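You operate a simulated robot arm through the tools that you are given. There is no shell and no other tool. Be economical: measure what you need, move in short steps, check, and stop when the job is done.

Carry out the task below with a simulated robot arm. There is one attempt and no reset: what you move stays moved.

## Task
Dose the shots on the mix card into the cup and stir it smooth with the blue stick.
Fine: Slide the cup back out to stir it, put the stick back and leave the shot dial and the other cups as they are.
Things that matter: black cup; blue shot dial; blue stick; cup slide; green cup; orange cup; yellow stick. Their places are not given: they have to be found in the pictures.

Only the result counts: the job must be done as asked and must still hold three seconds after the hand-in. Knocking over, shifting, dropping, spilling or breaking anything else fails it.

## Robot
A 7-joint arm with a two-finger parallel gripper, fixed in place. Base frame: the origin is at the foot of the arm, x ahead of it, y to its left, z up; the work surface is at about z = 0. Units: mm, degrees, N and s.
With the tool pointing down near the work surface it reaches from about 220 to 580 mm from the base axis. Its first joint turns from -66.0 to 66.0 degrees. Payload 2.5 kg.
The TCP is the grasp point between the finger pads, 23 mm short of the fingertips. In the tool frame z runs along the fingers and y along their closing line. The gripper opens to 94 mm. The fingers are 38 mm wide and 10 mm thick; the gripper's body (54 by 96 mm) begins 39 mm behind the TCP.
Orientation is told as [roll, pitch, yaw] about the base's x, y, z axes, in that order, counted from this pose: with the fingers straight down and closing along the base's y, the tool's x points along the base's -x, its y along +y and its z along -z.

## Interface
- The arm moves only by the tool send_rows. Its argument "steps" is a list of rows, each an object of numbers (a shift or turn left out is 0, a gripper value left out holds the last): "tx", "ty", "tz": the shift along the tool's x, y, z in units of 25 mm (1.0 is 25 mm); "ax", "ay", "az": the turn, a rotation vector about the tool's x, y, z in units of 8 degrees (1.0 is 8 degrees). In form: [{"tx": .., "ty": .., "tz": .., "ax": .., "ay": .., "az": ..}, ...]. A call has 1 to 8 rows; each row shifts and turns the commanded pose from where the row before left it, along the tool's axes as they then stand. "jaw" is the finger opening in mm, from 0 to 94, set as the call begins (left out, the last holds). A call with a number of a shift or a turn outside -1 to 1 is refused whole. Each row takes 0.2 s and may step no farther than 50 mm and 8.6 degrees from the row before; otherwise, or with a gripper value out of range, the whole call is refused. A pose out of reach is approached as far as the arm can. The call stops where the force on the tool passes 50 N (or 10 N more than at its start, if that is more) or the arm is blocked; 0.2 s more then pass. Each finger travels about 108 mm/s and halts on what it meets, pressing with about 25 N; the grip force reading is that of the motor and also rises with nothing between the fingers. The clock runs only during rows and for 0.2 s after the last one: add rows that do not move to give the fingers time. The reply holds the time, the measured pose of the TCP, the force on the tool along the base axes, the opening and the grip force, in the units named above and with some noise, with the torque about the TCP (base axes, N m) and any sound that the robot's microphone picked up.
- Cameras (640 x 400 px; columns grow to the right, rows downward): "scene" is fixed at [97.4, -393.5, 556.2]; the picture's right is [0.95, -0.31, 0.00], its down [-0.15, -0.45, -0.88] and it looks along [0.28, 0.84, -0.47] (base axes); focal length 336 px, centre (320, 200). "wrist" rides on the gripper at [86, 16, -75] in the tool frame; the picture's right is [-0.18, 0.98, 0.00], its down [-0.58, -0.11, -0.81] and it looks along [-0.79, -0.15, 0.59] (tool axes); focal length 243 px, centre (320, 200).
- camera(camera): a new picture of that camera. The clock stands still meanwhile.
- point_at(camera, pixels): for up to 12 pixels [column, row] of the newest picture of that camera ("zoom" is the newest enlarged one), the place [x, y, z] in the base frame of the surface seen there, good to about 2 mm. The clock stands still meanwhile.
- close_up(camera, box): a new picture of the part [left, top, right, bottom] of that camera's present view, enlarged. The clock stands still meanwhile.
- close_job(): hands the job in; it is judged then, once.

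Go step by step. Measure first, check grasps and placings, and put right what went wrong. The budget is 80 turns and 38 pictures, counting those below and the enlarged ones. Unless the task says otherwise, let go and move clear before handing in, and close with one line.

The tools are called after ">>>" as name(argument=value, ...) on one line, values as JSON. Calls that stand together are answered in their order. send_rows: Moves the arm, as the interface text tells. Its arguments: {"type":"object","properties":{"steps":{"type":"array"},"jaw":{"type":"number"}},"required":["steps"]} The other tools are called the same way: camera (camera) takes a picture; point_at (camera, pixels) gives the place of the surface under pixels of a picture; close_up (camera, box) takes an enlarged picture of a part of a camera's view; close_job () hands the job in.

At the start:

```text
t: 0.0
ee_pos: [236.1, 243.1, 356.8]
orientation: [0.0, 0.0, 0.0]
force: [0.5, 0.2, -0.4]
torque: [-0.02, 0.01, -0.02]
gripper_width: 94.2
gripper_force: 0.1
```

scene: 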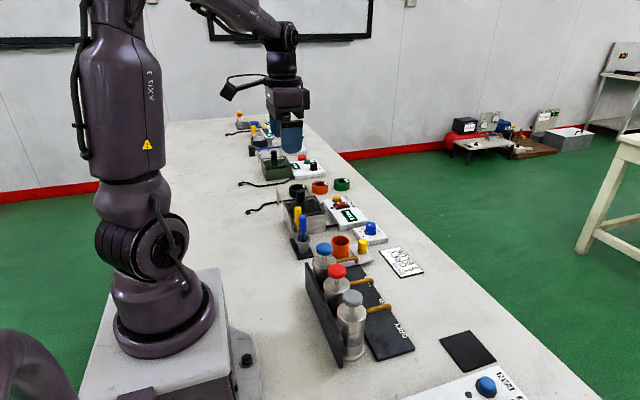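
wrist: 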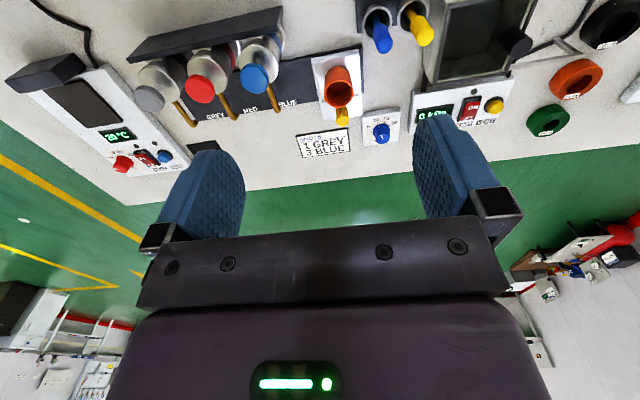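

The scene shows a dispenser with bottles (grey, red, blue), an orange cup on a slide, stick holders, and a card near (325,143) in the wrist view. I'll enlarge these areas first.

>>> close_up(camera="scene", box=[230, 160, 430, 370])

>>> close_up(camera="wrist", box=[130, 0, 450, 170])

```text
1.90 times, centred on (330, 265) of scene
```

zoom: 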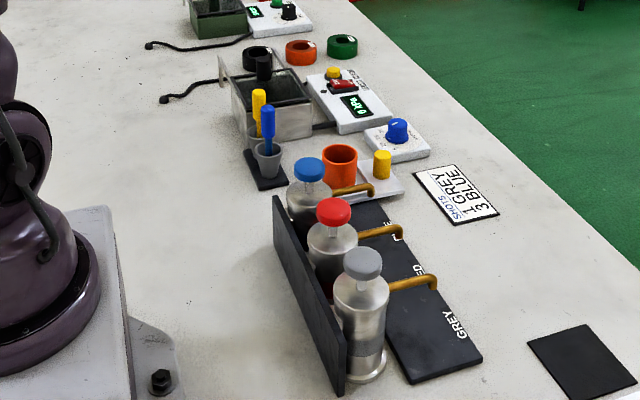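

```text
2.00 times, centred on (290, 85) of wrist
```

zoom: 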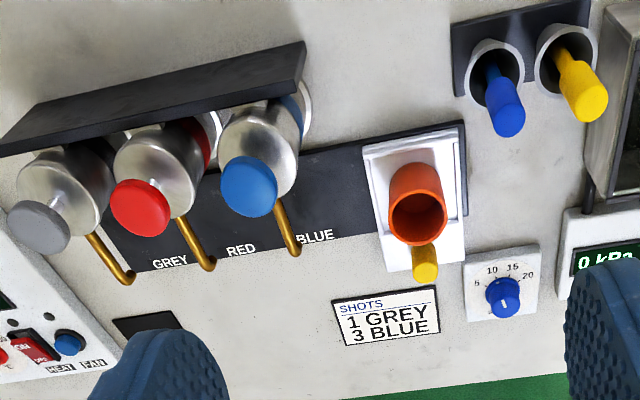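

The card reads 1 GREY, 3 BLUE. The cup (orange) sits on a white slide with a yellow knob that runs along the dark rail beneath the spouts. Now I'll measure places.

>>> point_at(camera="zoom", pixels=[[40, 227], [140, 207], [248, 185], [125, 278], [208, 264], [294, 249], [425, 262], [418, 215], [508, 118], [585, 100], [440, 300], [505, 295]])

>>> close_up(camera="scene", box=[290, 215, 430, 302])

```text
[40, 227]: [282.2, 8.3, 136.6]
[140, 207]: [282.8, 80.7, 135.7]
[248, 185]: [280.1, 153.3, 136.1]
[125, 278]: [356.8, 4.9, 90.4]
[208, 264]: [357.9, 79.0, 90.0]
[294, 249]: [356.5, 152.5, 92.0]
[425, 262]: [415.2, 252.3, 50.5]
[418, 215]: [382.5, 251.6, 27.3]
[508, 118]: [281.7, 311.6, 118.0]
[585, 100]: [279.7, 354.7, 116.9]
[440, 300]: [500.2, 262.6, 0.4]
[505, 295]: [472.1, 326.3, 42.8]
```

```text
4.57 times, centred on (360, 258) of scene
```

zoom: 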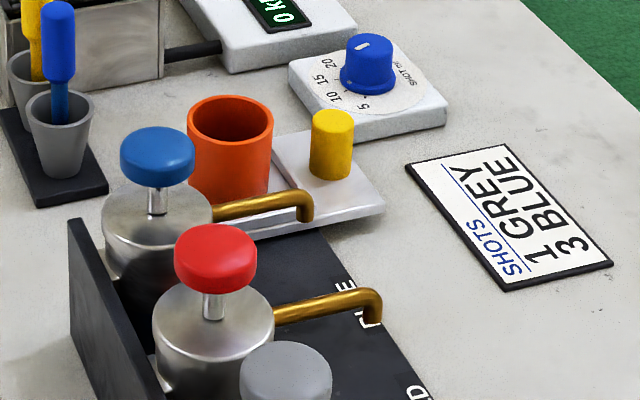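

Spouts lie at y≈5, 79, 152; the knob is at about (415,252,50). I'll measure the cup, knob, sticks and rail in this enlarged view.

>>> point_at(camera="zoom", pixels=[[231, 97], [192, 125], [270, 122], [232, 142], [332, 117], [332, 170], [305, 215], [58, 10], [58, 75], [30, 105], [92, 105], [62, 170]])

>>> point_at(camera="scene", pixels=[[340, 239], [341, 254], [362, 252], [346, 264], [376, 264], [390, 340], [380, 262], [362, 238]])

```text
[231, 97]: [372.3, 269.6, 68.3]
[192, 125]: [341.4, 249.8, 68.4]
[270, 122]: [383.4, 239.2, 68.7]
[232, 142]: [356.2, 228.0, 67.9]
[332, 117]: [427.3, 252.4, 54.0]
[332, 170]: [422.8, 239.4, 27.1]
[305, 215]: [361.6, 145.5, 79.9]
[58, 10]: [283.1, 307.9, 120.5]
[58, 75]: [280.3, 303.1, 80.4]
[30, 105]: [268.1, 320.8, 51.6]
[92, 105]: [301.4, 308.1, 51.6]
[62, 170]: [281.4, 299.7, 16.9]
```

```text
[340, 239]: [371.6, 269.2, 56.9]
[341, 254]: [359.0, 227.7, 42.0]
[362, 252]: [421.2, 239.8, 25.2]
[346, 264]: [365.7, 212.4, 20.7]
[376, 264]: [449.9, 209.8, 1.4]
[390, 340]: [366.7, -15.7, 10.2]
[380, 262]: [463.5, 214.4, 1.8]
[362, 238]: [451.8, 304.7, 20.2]
```

Cup centre is about (362,249), rim z 68; knob centre is about (425,251), top z 54. I'll go above the knob with the jaw at 50.

>>> send_rows(jaw=50, steps=[{"tx": -0.95, "ty": 0.04}, {"tx": -0.95, "ty": 0.04}, {"tx": -0.95, "ty": 0.04}, {"tx": -0.95, "ty": 0.04}, {"tx": -0.95, "ty": 0.04}, {"tx": -0.95, "ty": 0.04}, {"tx": -0.95, "ty": 0.04}, {"tx": -0.91, "ty": 0.04}])

>>> send_rows(steps=[{"tz": 1}, {"tz": 1}, {"tz": 1}, {"tz": 1}, {"tz": 1}, {"tz": 1}, {"tz": 1}, {"tz": 1}])

>>> camera(camera="scene")

>>> camera(camera="wrist")

```text
t: 1.8
ee_pos: [426.9, 250.1, 357.2]
orientation: [0.0, 0.0, 0.0]
force: [-0.5, -0.6, -0.2]
torque: [-0.01, 0.0, -0.04]
gripper_width: 50.2
gripper_force: 0.1
```

```text
t: 3.6
ee_pos: [425.0, 251.3, 156.9]
orientation: [0.1, 0.0, 0.1]
force: [-0.5, -0.1, -0.5]
torque: [0.0, 0.03, 0.01]
gripper_width: 49.9
gripper_force: 0.0
```

```text
32 pictures are left
```

scene: 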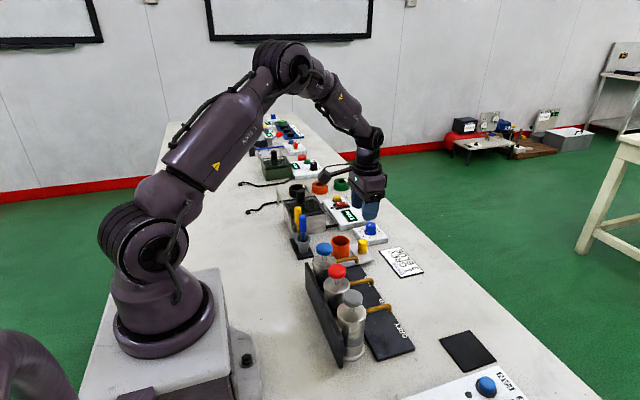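

```text
31 pictures are left
```

wrist: 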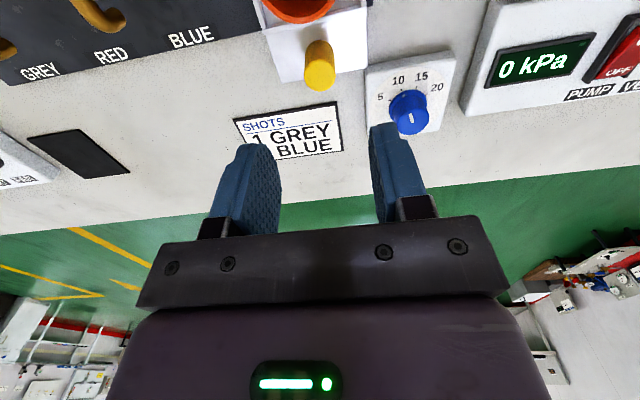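

The knob appears at (320,65) in the wrist view, aligned between fingers. I'll confirm its location, then descend.

>>> point_at(camera="wrist", pixels=[[320, 48], [322, 80], [308, 62], [333, 62], [285, 60], [350, 60], [410, 112], [376, 85]])

>>> send_rows(steps=[{"tz": 0.8}, {"tz": 0.8}, {"tz": 0.8}, {"tz": 0.6}])

```text
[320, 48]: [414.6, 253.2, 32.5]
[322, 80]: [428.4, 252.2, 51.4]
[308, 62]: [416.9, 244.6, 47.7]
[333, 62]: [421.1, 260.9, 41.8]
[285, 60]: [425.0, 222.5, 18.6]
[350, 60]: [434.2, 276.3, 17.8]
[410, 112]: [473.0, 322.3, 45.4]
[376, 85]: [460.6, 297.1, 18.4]
```

```text
t: 4.6
ee_pos: [425.4, 251.4, 82.1]
orientation: [0.0, 0.0, 0.0]
force: [-0.4, -0.5, 0.5]
torque: [0.01, -0.02, 0.0]
gripper_width: 50.1
gripper_force: 0.1
```

Knob centre is about (425,252), tray top z 18. Descend to TCP z≈47 and close.

>>> send_rows(steps=[{"tz": 0.5, "ty": 0.03}, {"tz": 0.5}, {"tz": 0.4}])

>>> send_rows(jaw=17, steps=[{}, {}, {}])

>>> camera(camera="wrist")

>>> close_up(camera="scene", box=[290, 150, 430, 290])

```text
t: 5.4
ee_pos: [424.8, 251.4, 46.5]
orientation: [0.0, 0.0, 0.0]
force: [0.7, -0.7, -0.5]
torque: [-0.01, -0.03, 0.02]
gripper_width: 50.0
gripper_force: 0.1
```

```text
t: 6.2
ee_pos: [426.0, 250.5, 45.8]
orientation: [-0.1, 0.2, -0.1]
force: [-3.9, -16.3, 3.5]
torque: [0.56, 0.33, -0.02]
gripper_width: 23.8
gripper_force: 44.9
```

```text
30 pictures are left
```

wrist: 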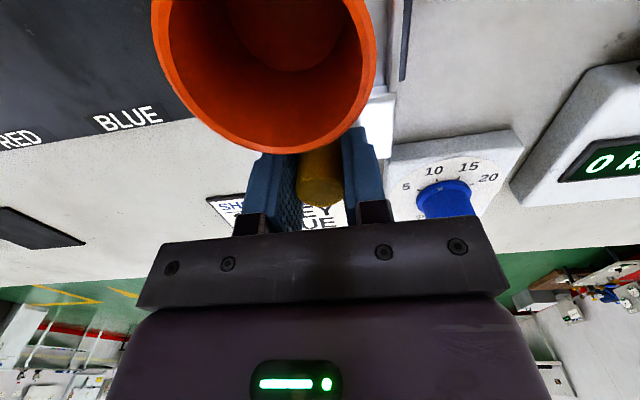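

```text
2.86 times, centred on (360, 220) of scene
```

zoom: 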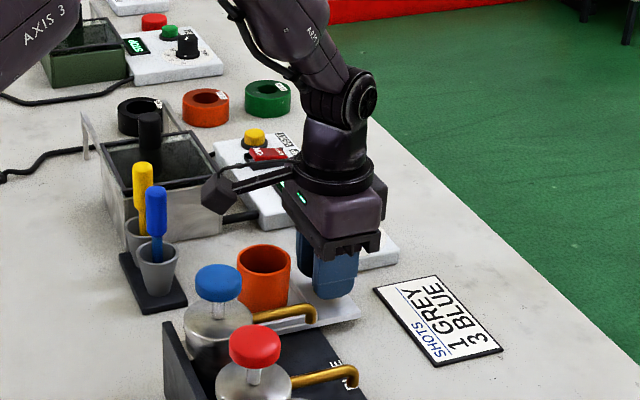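

The knob is gripped (23.8 mm). I'll slide toward −y gently, checking the force and camera clearance on the way.

>>> send_rows(steps=[{"ty": -0.1}, {"ty": -0.2}, {"ty": -0.3}, {"ty": -0.4}, {"ty": -0.4}, {"ty": -0.3}, {"ty": -0.2}, {"ty": -0.1}])

>>> close_up(camera="scene", box=[290, 170, 430, 310])

```text
t: 8.0
ee_pos: [425.3, 202.5, 47.6]
orientation: [0.0, 0.0, -0.1]
force: [-3.3, -0.4, -5.1]
torque: [0.3, -0.89, 0.17]
gripper_width: 23.5
gripper_force: 45.5
```

```text
2.86 times, centred on (360, 240) of scene
```

zoom: 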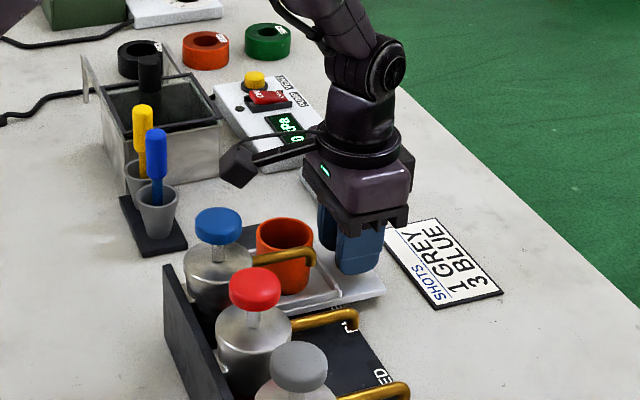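

The slide moves with the knob and the cup rides along. I'll measure the arm camera's underside against the spouts and pump heads.

>>> point_at(camera="zoom", pixels=[[237, 183], [222, 170], [245, 160], [217, 213], [285, 257], [305, 250], [313, 262], [217, 240]])

```text
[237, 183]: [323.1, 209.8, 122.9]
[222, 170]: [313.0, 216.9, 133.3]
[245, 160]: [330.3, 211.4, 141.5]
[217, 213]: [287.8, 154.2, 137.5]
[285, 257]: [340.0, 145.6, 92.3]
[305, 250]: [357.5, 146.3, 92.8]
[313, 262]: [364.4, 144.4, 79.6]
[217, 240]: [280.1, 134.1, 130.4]
```

>>> point_at(camera="zoom", pixels=[[237, 218], [198, 224], [278, 280], [325, 357], [230, 208], [272, 362], [218, 172], [217, 208]])

```text
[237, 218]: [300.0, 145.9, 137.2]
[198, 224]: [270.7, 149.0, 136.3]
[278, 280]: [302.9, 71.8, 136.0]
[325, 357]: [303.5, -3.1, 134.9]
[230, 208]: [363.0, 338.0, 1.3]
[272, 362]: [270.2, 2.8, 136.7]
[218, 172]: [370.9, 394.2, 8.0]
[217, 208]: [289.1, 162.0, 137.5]
```

The arm camera (x≥311) would pass the pump heads (x≤304) with only about 7 mm. I'll regrip the knob 10 mm farther out for margin.

>>> send_rows(jaw=32, steps=[{}, {"tx": -0.2}, {"tx": -0.2, "tz": -0.1}, {}])

>>> send_rows(jaw=17, steps=[{}, {}, {}])

>>> send_rows(steps=[{"ty": -0.1}, {"ty": -0.2}, {"ty": -0.3}, {"ty": -0.4}, {"ty": -0.4}, {"ty": -0.3}, {"ty": -0.2}, {"ty": -0.1}])

>>> close_up(camera="scene", box=[290, 190, 430, 330])

```text
t: 9.0
ee_pos: [434.9, 202.4, 50.5]
orientation: [0.0, 0.0, 0.0]
force: [0.3, -0.1, 0.3]
torque: [0.02, 0.02, -0.02]
gripper_width: 32.1
gripper_force: 0.1
```

```text
t: 9.8
ee_pos: [436.6, 202.5, 49.7]
orientation: [0.0, 0.0, 0.0]
force: [1.4, -0.4, 1.6]
torque: [0.38, 0.54, 0.05]
gripper_width: 23.5
gripper_force: 45.0
```

```text
t: 11.6
ee_pos: [435.1, 152.0, 49.8]
orientation: [0.0, 0.0, -0.1]
force: [-2.7, -0.9, 9.5]
torque: [0.52, 0.84, 0.29]
gripper_width: 23.7
gripper_force: 44.9
```

```text
2.86 times, centred on (360, 260) of scene
```

zoom: 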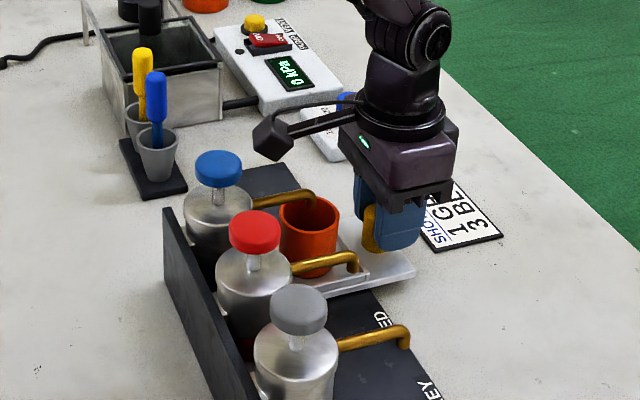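

Clearance looks good and the cup now lies beneath the blue spout. I'll continue to grey (about 147 mm further).

>>> send_rows(steps=[{"ty": -0.15}, {"ty": -0.3}, {"ty": -0.4}, {"ty": -0.4}, {"ty": -0.4}, {"ty": -0.4}, {"ty": -0.3}, {"ty": -0.15}])

>>> send_rows(steps=[{"ty": -0.15}, {"ty": -0.3}, {"ty": -0.4}, {"ty": -0.4}, {"ty": -0.4}, {"ty": -0.4}, {"ty": -0.3}, {"ty": -0.15}])

>>> send_rows(steps=[{"ty": -0.1}, {"ty": -0.3}, {"ty": -0.3}, {"ty": -0.16}, {}])

>>> close_up(camera="scene", box=[290, 230, 450, 370])

```text
t: 13.4
ee_pos: [435.3, 89.8, 49.9]
orientation: [0.0, 0.1, 0.1]
force: [-14.1, 1.0, 23.9]
torque: [0.37, 0.71, 0.13]
gripper_width: 23.9
gripper_force: 45.1
```

```text
t: 15.2
ee_pos: [435.1, 26.9, 50.3]
orientation: [0.0, 0.0, 0.0]
force: [-13.0, 1.2, 20.5]
torque: [0.44, 0.09, 0.01]
gripper_width: 23.9
gripper_force: 45.1
```

```text
t: 16.4
ee_pos: [436.0, 4.8, 50.3]
orientation: [0.0, 0.2, 0.0]
force: [-17.9, -1.1, 26.3]
torque: [0.62, 0.3, -0.01]
gripper_width: 23.9
gripper_force: 44.8
```

```text
2.86 times, centred on (370, 300) of scene
```

zoom: 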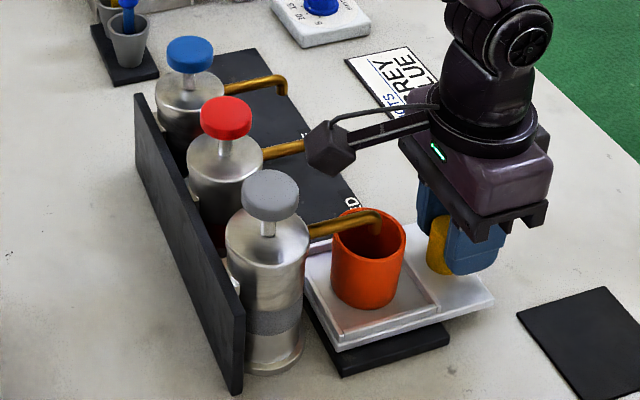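

The cup appears beneath the grey spout; I'll measure the rim and the outlet.

>>> point_at(camera="zoom", pixels=[[333, 237], [403, 235], [366, 257], [355, 209], [376, 228], [372, 212], [382, 222], [252, 188], [290, 188], [270, 216], [270, 172]])

```text
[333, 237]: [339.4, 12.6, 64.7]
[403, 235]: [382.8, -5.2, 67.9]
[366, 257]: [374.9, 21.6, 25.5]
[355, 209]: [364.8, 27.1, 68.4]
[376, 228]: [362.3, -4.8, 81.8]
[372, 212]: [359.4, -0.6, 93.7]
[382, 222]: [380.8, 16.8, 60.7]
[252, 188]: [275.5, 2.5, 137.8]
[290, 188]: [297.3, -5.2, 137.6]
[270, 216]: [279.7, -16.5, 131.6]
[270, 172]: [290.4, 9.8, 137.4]
```

The outlet is at y≈0 and the cup at ≈4; nudge 4 mm further, then release and lift.

>>> send_rows(steps=[{"ty": -0.08}, {"ty": -0.08}, {}])

>>> send_rows(jaw=44, steps=[{}, {}, {"tz": -0.3}, {"tz": -0.6}, {"tz": -1}, {"tz": -1}, {"tz": -1}, {"tz": -1}])

```text
t: 17.2
ee_pos: [436.1, 1.9, 49.4]
orientation: [0.0, 0.0, 0.0]
force: [-6.0, -1.3, 13.0]
torque: [0.53, 1.41, 0.15]
gripper_width: 23.9
gripper_force: 44.9
```

```text
t: 19.0
ee_pos: [434.4, 2.0, 173.4]
orientation: [0.0, 0.0, -0.1]
force: [-0.2, 1.2, -1.0]
torque: [0.04, 0.02, 0.02]
gripper_width: 44.1
gripper_force: 0.1
```

Released. Raise, close the fingers and go over the grey head (286,0).

>>> send_rows(jaw=0, steps=[{"tz": -0.8}, {"tx": 0.98}, {"tx": 0.98}, {"tx": 0.98}, {"tx": 0.98}, {"tx": 0.98}, {"tx": 0.98}, {"tx": 0.05, "ty": -0.06}])

>>> close_up(camera="scene", box=[270, 190, 450, 370])

```text
t: 20.8
ee_pos: [286.3, 0.7, 191.4]
orientation: [0.0, 0.0, 0.0]
force: [0.4, -0.5, -0.8]
torque: [-0.02, -0.02, 0.01]
gripper_width: 0.0
gripper_force: 24.8
```

```text
2.22 times, centred on (360, 280) of scene
```

zoom: 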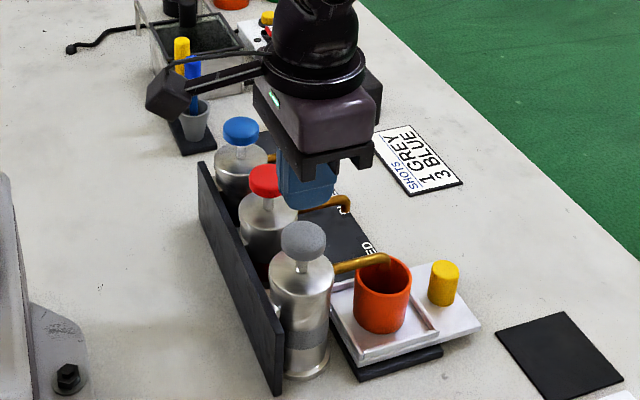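

Fingers are above the grey head. Press down slowly, reading force and sound.

>>> send_rows(steps=[{"tz": 0.4}, {"tz": 0.4}, {"tz": 0.3}, {"tz": 0.16}, {"tz": 0.16}])

```text
t: 22.0
ee_pos: [287.3, -0.1, 155.7]
orientation: [0.0, 0.0, 0.0]
force: [0.6, 0.0, 2.5]
torque: [-0.01, 0.03, -0.06]
gripper_width: 0.3
gripper_force: 25.4
```

>>> send_rows(steps=[{"tz": 0.12}, {"tz": 0.12}, {"tz": 0.12}])

```text
t: 22.8
ee_pos: [288.1, 0.5, 148.2]
orientation: [-0.1, -0.1, 0.0]
force: [2.1, -2.3, 5.7]
torque: [-0.06, 0.02, 0.04]
gripper_width: 0.0
gripper_force: 25.0
```

Spring force is rising gently (5.7 N at about 12 mm). I'll continue in small steps.

>>> send_rows(steps=[{"tz": 0.12}, {"tz": 0.12}])

```text
t: 23.4
ee_pos: [286.8, 0.1, 141.2]
orientation: [0.0, -0.2, 0.1]
force: [2.5, -1.1, 8.2]
torque: [-0.05, 0.07, -0.03]
gripper_width: 0.2
gripper_force: 25.1
```

>>> send_rows(steps=[{"tz": 0.12}, {"tz": 0.12}])

>>> close_up(camera="scene", box=[310, 250, 430, 370])

```text
t: 23.9
ee_pos: [287.8, 0.1, 139.7]
orientation: [0.0, 0.0, 0.0]
force: [-8.7, 1.1, 30.1]
torque: [0.04, 0.3, 0.04]
gripper_width: 0.0
gripper_force: 25.7
stopped in row 2: the force on the tool passed its limit at 58 N (the readings are from after the stop); the commanded pose is now the measured one
```

```text
3.33 times, centred on (370, 310) of scene
```

zoom: 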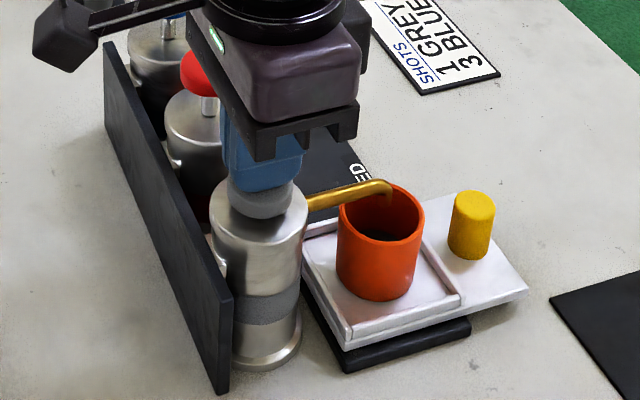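

The head bottomed at TCP z≈140: a full stroke, and liquid is visible in the cup. I'll release slowly and look in the cup.

>>> send_rows(steps=[{"tz": -0.2}, {"tz": -0.3}, {"tz": -0.4}, {"tz": -0.4}, {"tz": -0.4}, {"tz": -0.4}, {}])

>>> close_up(camera="scene", box=[310, 250, 430, 370])

```text
t: 25.5
ee_pos: [286.8, -0.1, 191.6]
orientation: [0.0, 0.0, -0.1]
force: [0.2, 0.2, -0.1]
torque: [0.02, -0.02, 0.0]
gripper_width: 0.1
gripper_force: 24.8
```

```text
3.33 times, centred on (370, 310) of scene
```

zoom: 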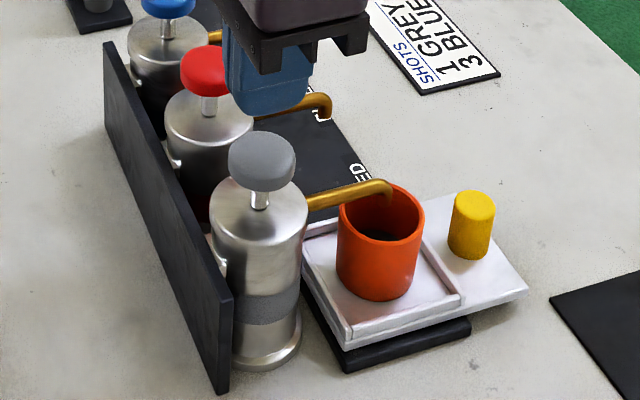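

The head is back up and there is a dark liquid in the cup. Go back to the knob.

>>> send_rows(jaw=44, steps=[{"tx": -0.98}, {"tx": -0.98}, {"tx": -0.98}, {"tx": -0.98}, {"tx": -0.98}, {"tx": -0.98, "ty": 0.06}, {"tx": -0.05}])

>>> send_rows(steps=[{"tz": 1}, {"tz": 1}, {"tz": 1}, {"tz": 1}, {"tz": 0.8}, {"tz": 0.5}, {"tz": 0.36}, {}])

>>> send_rows(jaw=17, steps=[{}, {}, {}])

```text
t: 27.1
ee_pos: [436.2, 1.8, 192.8]
orientation: [0.0, 0.0, 0.0]
force: [-0.5, -0.4, 0.2]
torque: [0.01, -0.01, -0.01]
gripper_width: 44.0
gripper_force: 0.0
```

```text
t: 28.9
ee_pos: [437.0, 2.0, 50.2]
orientation: [0.0, -0.1, 0.0]
force: [-0.4, 0.4, -0.8]
torque: [-0.01, -0.03, 0.03]
gripper_width: 44.0
gripper_force: 0.0
```

```text
t: 29.7
ee_pos: [435.9, 2.2, 50.3]
orientation: [0.0, 0.0, 0.0]
force: [1.3, -2.2, -3.9]
torque: [0.41, -0.12, -0.03]
gripper_width: 23.9
gripper_force: 45.2
```

Gripped again. Slide +149 mm to the blue spout.

>>> send_rows(steps=[{"ty": 0.15}, {"ty": 0.3}, {"ty": 0.4}, {"ty": 0.4}, {"ty": 0.4}, {"ty": 0.4}, {"ty": 0.3}, {"ty": 0.15}])

>>> send_rows(steps=[{"ty": 0.15}, {"ty": 0.3}, {"ty": 0.4}, {"ty": 0.4}, {"ty": 0.4}, {"ty": 0.4}, {"ty": 0.3}, {"ty": 0.15}])

>>> send_rows(steps=[{"ty": 0.15}, {"ty": 0.3}, {"ty": 0.3}, {"ty": 0.21}, {}])

>>> send_rows(jaw=44, steps=[{}, {}, {"tz": -0.3}, {"tz": -0.6}, {"tz": -1}, {"tz": -1}, {"tz": -1}, {"tz": -1}])

>>> close_up(camera="scene", box=[290, 210, 410, 330])

```text
t: 31.5
ee_pos: [435.7, 65.4, 50.8]
orientation: [0.0, 0.0, 0.0]
force: [-2.0, -0.3, 8.8]
torque: [-0.42, 1.28, -0.11]
gripper_width: 23.5
gripper_force: 44.6
```

```text
t: 33.3
ee_pos: [436.0, 126.1, 50.0]
orientation: [0.0, -0.1, 0.1]
force: [6.3, -1.2, -4.8]
torque: [0.49, 0.51, 0.13]
gripper_width: 23.8
gripper_force: 44.9
```

```text
t: 34.5
ee_pos: [436.0, 150.8, 49.6]
orientation: [0.0, 0.0, 0.0]
force: [7.2, -1.6, -11.0]
torque: [0.54, -1.18, 0.01]
gripper_width: 23.7
gripper_force: 45.3
```

```text
t: 36.3
ee_pos: [436.3, 150.5, 171.7]
orientation: [0.0, 0.0, 0.0]
force: [0.2, -0.1, 0.4]
torque: [-0.03, 0.0, -0.02]
gripper_width: 44.1
gripper_force: 0.0
```

```text
3.33 times, centred on (350, 270) of scene
```

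zoom: 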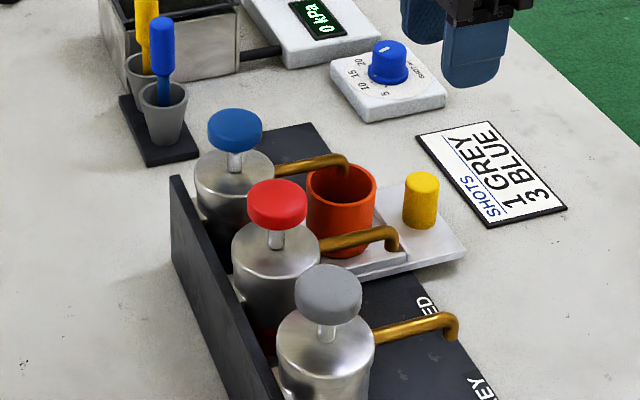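

The cup sits centred under the blue spout. Go over the blue head (286,150) and press.

>>> send_rows(jaw=0, steps=[{"tz": -0.8}, {"tx": 0.98}, {"tx": 0.98}, {"tx": 0.98}, {"tx": 0.98}, {"tx": 0.98}, {"tx": 0.98}, {"tx": 0.12}])

>>> send_rows(steps=[{"tz": 0.4}, {"tz": 0.4}, {"tz": 0.3}, {"tz": 0.2}, {"tz": 0.2}, {"tz": 0.2}, {"tz": 0.2}, {"tz": 0.12}])

```text
t: 38.1
ee_pos: [285.2, 150.1, 191.6]
orientation: [0.0, 0.0, 0.1]
force: [-0.3, 0.0, -0.3]
torque: [0.0, 0.02, 0.02]
gripper_width: 0.0
gripper_force: 24.9
```

```text
t: 39.9
ee_pos: [286.8, 150.7, 142.8]
orientation: [0.0, 0.0, 0.0]
force: [-3.1, 1.0, 7.4]
torque: [-0.03, 0.08, -0.02]
gripper_width: 0.0
gripper_force: 25.1
```

Now complete the stroke to the bottom.

>>> send_rows(steps=[{"tz": 0.06}, {"tz": 0.06}, {"tz": 0.04}])

```text
t: 40.8
ee_pos: [286.5, 150.2, 140.8]
orientation: [0.0, -0.1, 0.1]
force: [-7.9, -3.7, 23.0]
torque: [-0.11, 0.14, 0.03]
gripper_width: 0.0
gripper_force: 24.4
stopped in row 3: the force on the tool passed its limit at 52 N (the readings are from after the stop); the commanded pose is now the measured one
```

Bottomed: blue shot 1. Release fully, then check the pump returns.

>>> send_rows(steps=[{"tz": -0.2}, {"tz": -0.3}, {"tz": -0.4}, {"tz": -0.4}, {"tz": -0.3}, {}, {}])

>>> close_up(camera="scene", box=[290, 210, 410, 330])

```text
t: 42.4
ee_pos: [285.7, 150.4, 179.3]
orientation: [-0.1, 0.0, 0.2]
force: [0.2, 0.0, -0.8]
torque: [0.01, 0.01, -0.03]
gripper_width: 0.0
gripper_force: 24.9
```

```text
3.33 times, centred on (350, 270) of scene
```

zoom: 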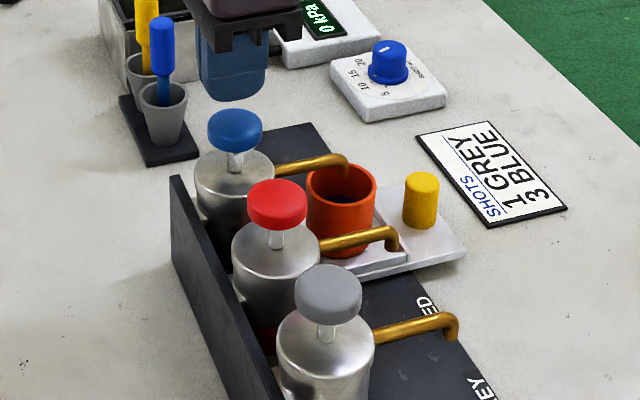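

The level rose and turned dark blue, and the head is fully up. Second press.

>>> send_rows(steps=[{"tz": 0.4}, {"tz": 0.3}, {"tz": 0.25}, {"tz": 0.25}, {"tz": 0.2}, {"tz": 0.1}, {"tz": 0.06}, {"tz": 0.06}])

```text
t: 44.2
ee_pos: [285.8, 150.2, 139.6]
orientation: [0.0, 0.1, 0.1]
force: [-13.1, -2.5, 32.7]
torque: [-0.09, 0.19, 0.07]
gripper_width: 0.2
gripper_force: 25.1
```

Bottomed at 139.6 with 33 N: blue shot 2. Release and press the third.

>>> send_rows(steps=[{"tz": -0.2}, {"tz": -0.3}, {"tz": -0.4}, {"tz": -0.4}, {"tz": -0.32}, {}, {}])

>>> send_rows(steps=[{"tz": 0.4}, {"tz": 0.3}, {"tz": 0.25}, {"tz": 0.25}, {"tz": 0.2}, {"tz": 0.1}, {"tz": 0.06}, {"tz": 0.06}])

>>> send_rows(steps=[{"tz": -0.2}, {"tz": -0.3}, {"tz": -0.4}, {"tz": -0.4}, {"tz": -0.4}, {"tz": -0.4}, {}])

>>> close_up(camera="scene", box=[290, 210, 410, 330])

```text
t: 45.8
ee_pos: [286.9, 150.5, 178.6]
orientation: [0.0, 0.0, 0.1]
force: [-0.9, -0.4, 0.5]
torque: [0.0, 0.0, -0.01]
gripper_width: 0.0
gripper_force: 24.6
```

```text
t: 47.6
ee_pos: [287.6, 150.1, 140.2]
orientation: [0.0, 0.0, 0.0]
force: [-6.8, -7.0, 32.2]
torque: [-0.16, 0.1, 0.04]
gripper_width: 0.0
gripper_force: 25.4
```

```text
t: 49.2
ee_pos: [285.0, 152.0, 192.4]
orientation: [0.1, 0.0, 0.0]
force: [1.0, 0.4, 0.8]
torque: [0.02, -0.01, 0.02]
gripper_width: 0.0
gripper_force: 24.8
```

```text
3.33 times, centred on (350, 270) of scene
```

zoom: 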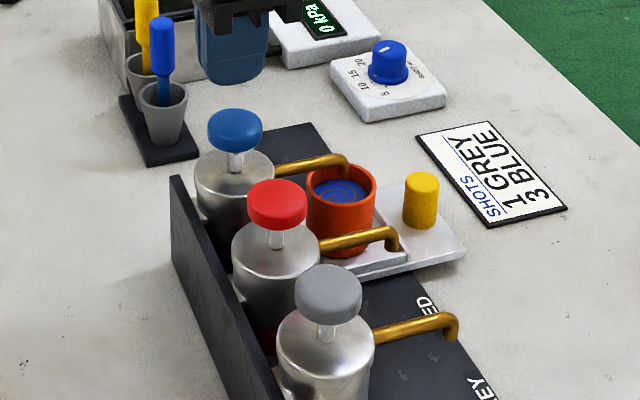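

All four shots are in; the cup is fairly full with a streaked surface. Go back to the knob and slide out gently.

>>> send_rows(jaw=44, steps=[{"tx": -0.98}, {"tx": -0.98}, {"tx": -0.98}, {"tx": -0.98}, {"tx": -0.98}, {"tx": -0.98}, {"tx": -0.06}])

>>> send_rows(steps=[{"tz": 1}, {"tz": 1}, {"tz": 1}, {"tz": 1}, {"tz": 0.8}, {"tz": 0.5}, {"tz": 0.36}, {}])

>>> send_rows(jaw=17, steps=[{}, {}, {}])

>>> send_rows(steps=[{"ty": 0.08}, {"ty": 0.14}, {"ty": 0.2}, {"ty": 0.25}, {"ty": 0.25}, {"ty": 0.25}, {"ty": 0.25}, {"ty": 0.25}])

>>> send_rows(steps=[{"ty": 0.25}, {"ty": 0.25}, {"ty": 0.25}, {"ty": 0.25}, {"ty": 0.25}, {"ty": 0.25}, {"ty": 0.2}, {"ty": 0.12}])

>>> close_up(camera="scene", box=[290, 190, 410, 310])

```text
t: 50.8
ee_pos: [435.3, 150.9, 191.5]
orientation: [-0.1, 0.1, 0.0]
force: [0.7, -0.5, 0.7]
torque: [0.04, -0.01, 0.04]
gripper_width: 44.2
gripper_force: 0.1
```

```text
t: 52.6
ee_pos: [434.8, 151.2, 50.5]
orientation: [0.0, 0.0, 0.1]
force: [0.1, 0.0, 0.5]
torque: [0.04, 0.0, -0.02]
gripper_width: 44.0
gripper_force: 0.1
```

```text
t: 53.4
ee_pos: [434.7, 150.8, 50.9]
orientation: [-0.1, 0.1, 0.0]
force: [1.4, -1.4, -3.5]
torque: [0.55, 0.05, 0.06]
gripper_width: 23.7
gripper_force: 44.8
```

```text
t: 55.2
ee_pos: [436.5, 192.5, 50.1]
orientation: [0.1, -0.1, 0.1]
force: [-1.4, -1.0, 4.5]
torque: [-0.46, -0.73, 0.01]
gripper_width: 23.4
gripper_force: 44.8
```

```text
t: 57.0
ee_pos: [433.7, 237.1, 49.3]
orientation: [0.0, 0.0, -0.1]
force: [5.0, -0.7, 1.4]
torque: [0.5, 0.26, 0.08]
gripper_width: 23.6
gripper_force: 45.0
```

```text
3.33 times, centred on (350, 250) of scene
```

zoom: 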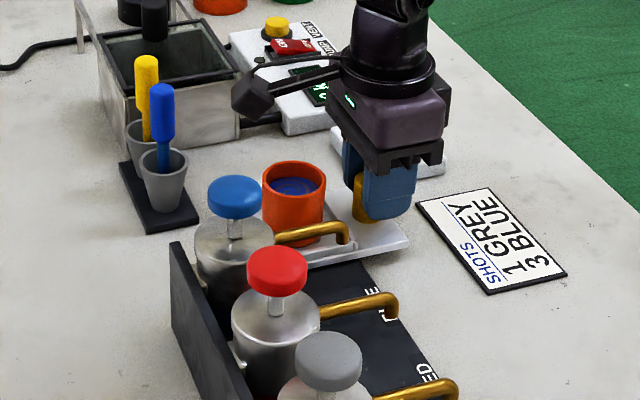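

No spill. Slide the last 14 mm to the start position, release and lift.

>>> send_rows(steps=[{"ty": 0.1}, {"ty": 0.16}, {"ty": 0.16}, {"ty": 0.1}, {"ty": 0.04}, {}])

>>> send_rows(jaw=44, steps=[{}, {}, {"tz": -0.3}, {"tz": -0.6}, {"tz": -1}, {"tz": -1}, {"tz": -1}, {"tz": -1}])

>>> send_rows(steps=[{"tz": -1}, {"tz": -1}, {"tz": -1}])

>>> close_up(camera="scene", box=[280, 190, 400, 290])

```text
t: 58.4
ee_pos: [434.5, 250.3, 52.2]
orientation: [-0.2, 0.1, 0.0]
force: [-5.9, -13.3, 14.5]
torque: [0.38, -0.43, 0.01]
gripper_width: 24.0
gripper_force: 44.5
```

```text
t: 60.2
ee_pos: [433.8, 251.7, 173.9]
orientation: [0.0, 0.1, 0.0]
force: [0.0, -0.3, -0.2]
torque: [0.0, -0.02, 0.01]
gripper_width: 44.2
gripper_force: 0.2
```

```text
t: 61.0
ee_pos: [433.8, 252.4, 247.4]
orientation: [-0.1, 0.1, 0.0]
force: [-0.2, -0.3, -1.2]
torque: [0.02, -0.01, -0.04]
gripper_width: 44.1
gripper_force: 0.1
```

```text
4.00 times, centred on (340, 240) of scene
```

zoom: 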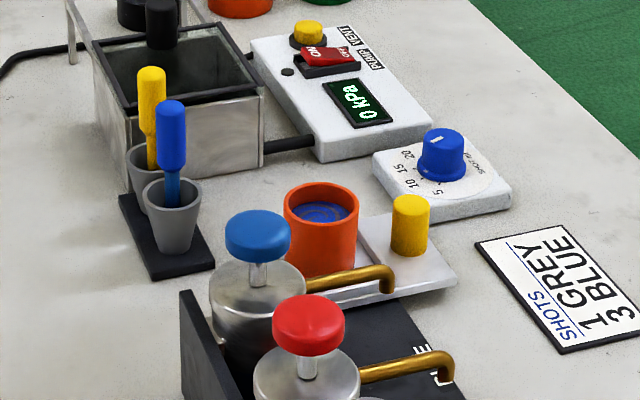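

The slide is back at its end stop. Now measure the blue stick, its pot, the neighbours and the cup with liquid.

>>> point_at(camera="zoom", pixels=[[171, 103], [158, 130], [185, 130], [172, 165], [172, 195], [146, 198], [201, 198], [171, 222], [152, 70], [162, 20], [322, 212], [322, 186]])

>>> camera(camera="wrist")

```text
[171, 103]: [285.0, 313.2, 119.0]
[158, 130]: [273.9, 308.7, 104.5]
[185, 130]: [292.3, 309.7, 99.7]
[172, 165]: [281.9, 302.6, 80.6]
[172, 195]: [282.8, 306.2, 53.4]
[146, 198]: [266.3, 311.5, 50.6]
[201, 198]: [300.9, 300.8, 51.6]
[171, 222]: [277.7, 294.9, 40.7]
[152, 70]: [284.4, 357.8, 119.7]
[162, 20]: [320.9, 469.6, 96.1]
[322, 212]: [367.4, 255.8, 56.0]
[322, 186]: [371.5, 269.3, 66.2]
```

```text
17 pictures are left
```

wrist: 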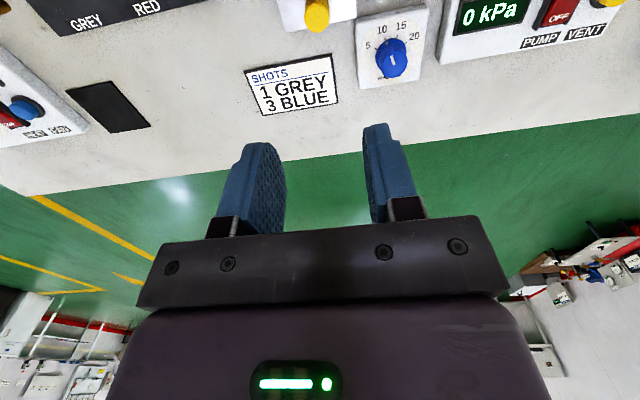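

Blue stick axis is about (283,311), handle z 79–121; yellow at y≈355. Liquid surface z≈56, rim 68. Go above the stick with jaw 30.

>>> send_rows(jaw=30, steps=[{"tx": 0.86, "ty": 0.34}, {"tx": 0.86, "ty": 0.34}, {"tx": 0.86, "ty": 0.34}, {"tx": 0.86, "ty": 0.34}, {"tx": 0.86, "ty": 0.34}, {"tx": 0.86, "ty": 0.34}, {"tx": 0.86, "ty": 0.3}, {}])

>>> send_rows(steps=[{"tz": 0.9}, {"tz": 0.9}, {"tz": 0.9}, {"tz": 0.5}])

>>> close_up(camera="scene", box=[260, 140, 380, 260])

>>> camera(camera="wrist")

```text
t: 62.8
ee_pos: [283.2, 311.6, 246.4]
orientation: [0.0, 0.0, 0.0]
force: [-0.4, -0.1, -0.3]
torque: [0.06, 0.01, 0.03]
gripper_width: 29.8
gripper_force: 0.1
```

```text
t: 63.8
ee_pos: [284.0, 311.0, 167.1]
orientation: [0.0, 0.2, 0.0]
force: [-0.4, 0.4, 0.1]
torque: [0.01, -0.01, 0.01]
gripper_width: 29.9
gripper_force: 0.0
```

```text
3.33 times, centred on (320, 200) of scene
```

zoom: 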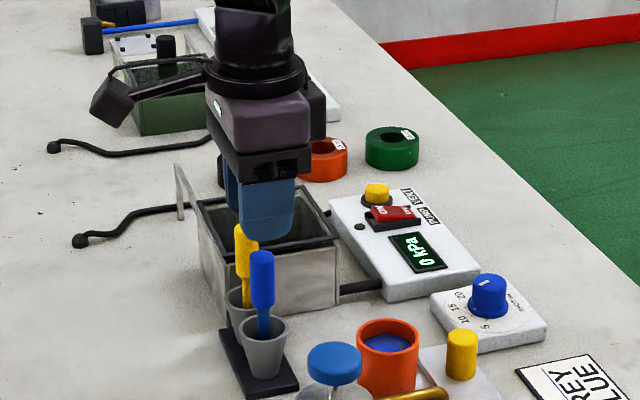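

```text
15 pictures are left
```

wrist: 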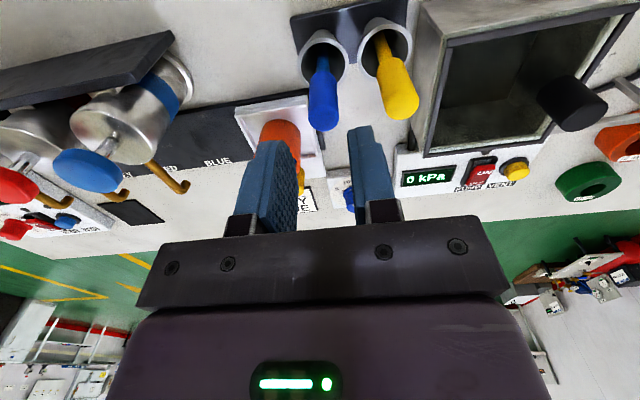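

The blue handle (323,105) sits between the fingers. Confirm positions.

>>> point_at(camera="wrist", pixels=[[310, 100], [336, 100], [323, 125], [322, 95], [384, 85], [400, 112], [412, 80]])

```text
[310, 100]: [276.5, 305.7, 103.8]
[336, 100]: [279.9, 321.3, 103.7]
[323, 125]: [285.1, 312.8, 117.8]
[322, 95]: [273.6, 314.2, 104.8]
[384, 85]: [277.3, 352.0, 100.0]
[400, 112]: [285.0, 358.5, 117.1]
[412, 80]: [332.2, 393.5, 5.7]
```

Stick axis y≈313. Shift +2 mm and descend to TCP z≈100, then close.

>>> send_rows(steps=[{"ty": 0.08, "tx": 0.04}, {"tz": 0.5}, {"tz": 0.5}, {"tz": 0.6}, {"tz": 0.6}, {"tz": 0.48}])

>>> send_rows(jaw=8, steps=[{}, {}, {}])

>>> close_up(camera="scene", box=[260, 170, 360, 270])

```text
t: 65.2
ee_pos: [281.9, 312.0, 100.3]
orientation: [0.0, 0.0, 0.1]
force: [-1.0, 0.2, -0.3]
torque: [0.0, 0.02, 0.02]
gripper_width: 30.0
gripper_force: 0.2
```

```text
t: 66.0
ee_pos: [282.3, 311.7, 100.2]
orientation: [-0.1, 0.1, 0.1]
force: [0.1, 1.4, 0.1]
torque: [-0.02, -0.01, 0.0]
gripper_width: 17.7
gripper_force: 25.1
```

```text
4.00 times, centred on (310, 220) of scene
```

zoom: 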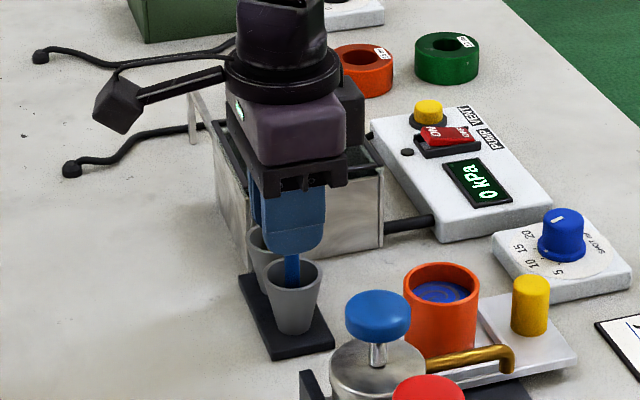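

Gripped at 17.7 mm; placing pose is (282.3, 311.7, 100.2). Lift straight up 100 mm.

>>> send_rows(steps=[{"tz": -0.2}, {"tz": -0.4}, {"tz": -0.6}, {"tz": -0.8}, {"tz": -0.8}, {"tz": -0.8}, {"tz": -0.4}, {}])

>>> close_up(camera="scene", box=[260, 140, 380, 260])

```text
t: 67.8
ee_pos: [282.8, 312.5, 200.7]
orientation: [0.0, 0.1, 0.1]
force: [-0.4, 0.4, 1.2]
torque: [0.01, 0.01, 0.01]
gripper_width: 17.7
gripper_force: 24.6
```

```text
3.33 times, centred on (320, 200) of scene
```

zoom: 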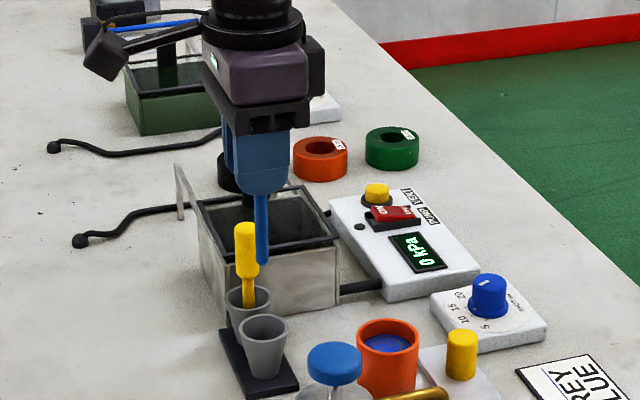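

>>> point_at(camera="zoom", pixels=[[262, 261], [262, 230], [257, 235], [267, 235], [386, 343], [362, 340], [417, 338], [387, 321], [387, 358]])

```text
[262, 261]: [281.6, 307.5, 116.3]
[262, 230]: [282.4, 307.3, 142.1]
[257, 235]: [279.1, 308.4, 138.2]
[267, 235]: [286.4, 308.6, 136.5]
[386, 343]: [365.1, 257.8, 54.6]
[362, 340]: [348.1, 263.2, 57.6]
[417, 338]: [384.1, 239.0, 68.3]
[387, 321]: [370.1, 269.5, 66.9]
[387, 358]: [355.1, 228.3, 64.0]
```

The stick tip is 87 mm below the TCP and centred on it. Move above the cup centre (362.5,250).

>>> send_rows(steps=[{"tx": -0.25, "ty": -0.2}, {"tx": -0.5, "ty": -0.4}, {"tx": -0.6, "ty": -0.47}, {"tx": -0.6, "ty": -0.47}, {"tx": -0.6, "ty": -0.47}, {"tx": -0.4, "ty": -0.3}, {"tx": -0.24, "ty": -0.19}, {}])

>>> send_rows(steps=[{"tz": 0.5}, {"tz": 0.5}, {}])

>>> close_up(camera="scene", box=[290, 170, 400, 280])

```text
t: 69.6
ee_pos: [361.4, 248.3, 200.8]
orientation: [0.1, 0.0, 0.1]
force: [-0.4, -0.5, -0.8]
torque: [-0.03, 0.0, -0.01]
gripper_width: 17.8
gripper_force: 24.8
```

```text
t: 70.4
ee_pos: [362.8, 249.9, 175.2]
orientation: [0.0, 0.1, 0.1]
force: [-0.6, 0.7, -0.7]
torque: [0.0, -0.02, 0.01]
gripper_width: 17.9
gripper_force: 25.4
```

```text
3.64 times, centred on (345, 225) of scene
```

zoom: 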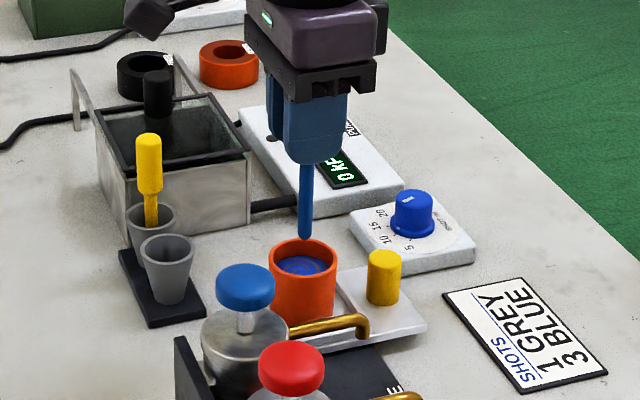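

The tip (305,238) is centred above the cup. Lower into the liquid to tip z≈32.

>>> send_rows(steps=[{"tz": 0.4}, {"tz": 0.4}, {"tz": 0.35}, {"tz": 0.3}, {"tz": 0.3}, {"tz": 0.25}, {"tz": 0.2}, {}])

```text
t: 72.2
ee_pos: [363.0, 249.2, 119.6]
orientation: [0.0, 0.2, 0.1]
force: [0.1, 1.0, -1.2]
torque: [0.01, 0.01, -0.02]
gripper_width: 17.9
gripper_force: 24.7
```

In the liquid with no contact. Begin gentle stirring circles with an 8 mm radius.

>>> send_rows(steps=[{"tx": 0.16}, {"tx": 0.16}])

>>> send_rows(steps=[{"tx": -0.094, "ty": 0.226}, {"tx": -0.226, "ty": 0.094}, {"tx": -0.226, "ty": -0.094}, {"tx": -0.094, "ty": -0.226}, {"tx": 0.094, "ty": -0.226}, {"tx": 0.226, "ty": -0.094}, {"tx": 0.226, "ty": 0.094}, {"tx": 0.094, "ty": 0.226}])

>>> send_rows(steps=[{"tx": -0.094, "ty": 0.226}, {"tx": -0.226, "ty": 0.094}, {"tx": -0.226, "ty": -0.094}, {"tx": -0.094, "ty": -0.226}, {"tx": 0.094, "ty": -0.226}, {"tx": 0.226, "ty": -0.094}, {"tx": 0.226, "ty": 0.094}, {"tx": 0.094, "ty": 0.226}])

>>> send_rows(steps=[{"tx": -0.094, "ty": 0.226}, {"tx": -0.226, "ty": 0.094}, {"tx": -0.226, "ty": -0.094}, {"tx": -0.094, "ty": -0.226}, {"tx": 0.094, "ty": -0.226}, {"tx": 0.226, "ty": -0.094}, {"tx": 0.226, "ty": 0.094}, {"tx": 0.094, "ty": 0.226}])

>>> close_up(camera="scene", box=[310, 210, 380, 270])

```text
t: 72.8
ee_pos: [354.6, 249.3, 120.0]
orientation: [0.0, -0.1, 0.1]
force: [-0.1, -0.4, -0.2]
torque: [-0.01, -0.01, -0.01]
gripper_width: 17.8
gripper_force: 24.9
```

```text
t: 74.6
ee_pos: [354.0, 248.8, 120.5]
orientation: [-0.1, -0.1, 0.1]
force: [-0.4, -0.1, -0.5]
torque: [0.0, 0.08, 0.01]
gripper_width: 17.7
gripper_force: 24.9
```

```text
t: 76.4
ee_pos: [354.0, 249.7, 119.0]
orientation: [0.1, -0.1, 0.1]
force: [-0.9, 0.1, 0.2]
torque: [0.01, 0.01, 0.0]
gripper_width: 17.5
gripper_force: 25.2
```

```text
t: 78.2
ee_pos: [355.6, 249.1, 120.6]
orientation: [0.0, -0.1, -0.1]
force: [0.4, 0.5, -0.1]
torque: [0.02, -0.01, 0.0]
gripper_width: 17.7
gripper_force: 24.9
```

```text
6.67 times, centred on (345, 240) of scene
```

zoom: 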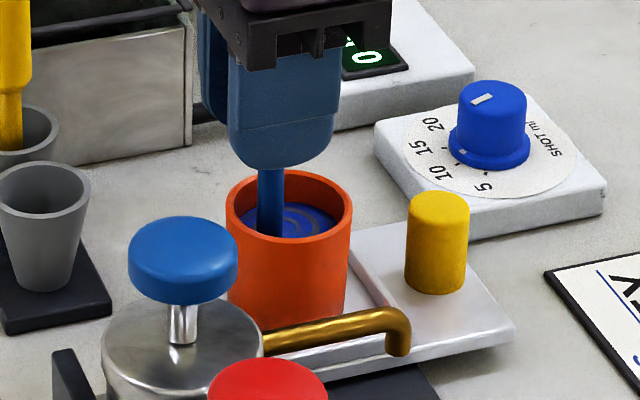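

Streaks on the surface are still visible. Continue stirring.

>>> send_rows(steps=[{"tx": -0.094, "ty": 0.226}, {"tx": -0.226, "ty": 0.094}, {"tx": -0.226, "ty": -0.094}, {"tx": -0.094, "ty": -0.226}, {"tx": 0.094, "ty": -0.226}, {"tx": 0.226, "ty": -0.094}, {"tx": 0.226, "ty": 0.094}, {"tx": 0.094, "ty": 0.226}])

>>> send_rows(steps=[{"tx": -0.094, "ty": 0.226}, {"tx": -0.226, "ty": 0.094}, {"tx": -0.226, "ty": -0.094}, {"tx": -0.094, "ty": -0.226}, {"tx": 0.094, "ty": -0.226}, {"tx": 0.226, "ty": -0.094}, {"tx": 0.226, "ty": 0.094}, {"tx": 0.094, "ty": 0.226}])

>>> send_rows(steps=[{"tx": -0.094, "ty": 0.226}, {"tx": -0.226, "ty": 0.094}, {"tx": -0.226, "ty": -0.094}, {"tx": -0.094, "ty": -0.226}, {"tx": 0.094, "ty": -0.226}, {"tx": 0.226, "ty": -0.094}, {"tx": 0.226, "ty": 0.094}, {"tx": 0.094, "ty": 0.226}])

>>> send_rows(steps=[{"tx": -0.094, "ty": 0.226}, {"tx": -0.226, "ty": 0.094}, {"tx": -0.226, "ty": -0.094}, {"tx": -0.094, "ty": -0.226}, {"tx": 0.094, "ty": -0.226}, {"tx": 0.226, "ty": -0.094}, {"tx": 0.226, "ty": 0.094}, {"tx": 0.094, "ty": 0.226}])

>>> close_up(camera="scene", box=[310, 210, 380, 270])

```text
t: 80.0
ee_pos: [355.5, 250.2, 121.3]
orientation: [-0.1, 0.0, 0.0]
force: [0.9, 0.6, -0.4]
torque: [0.0, -0.03, -0.02]
gripper_width: 17.9
gripper_force: 25.1
```

```text
t: 81.8
ee_pos: [354.4, 248.6, 119.7]
orientation: [0.0, -0.1, 0.0]
force: [0.2, 0.2, -0.6]
torque: [0.0, 0.0, 0.01]
gripper_width: 18.0
gripper_force: 25.6
```

```text
t: 83.6
ee_pos: [353.5, 248.3, 119.8]
orientation: [0.0, 0.0, 0.0]
force: [0.2, 0.5, -0.2]
torque: [0.0, 0.02, 0.02]
gripper_width: 17.9
gripper_force: 25.2
```

```text
t: 85.4
ee_pos: [353.5, 249.1, 120.7]
orientation: [0.0, 0.0, 0.0]
force: [-0.2, -0.5, -0.7]
torque: [0.0, 0.01, -0.02]
gripper_width: 17.6
gripper_force: 25.1
```

```text
6.67 times, centred on (345, 240) of scene
```

zoom: 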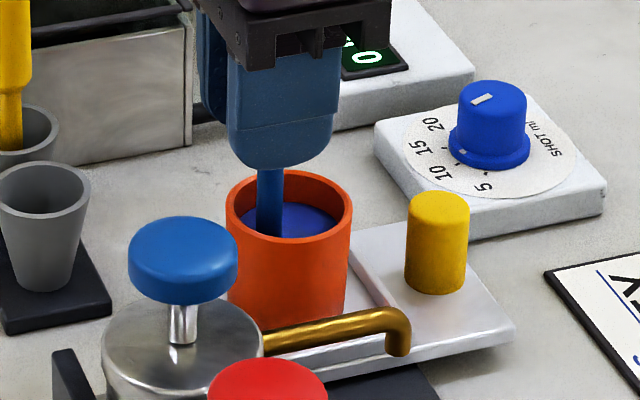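

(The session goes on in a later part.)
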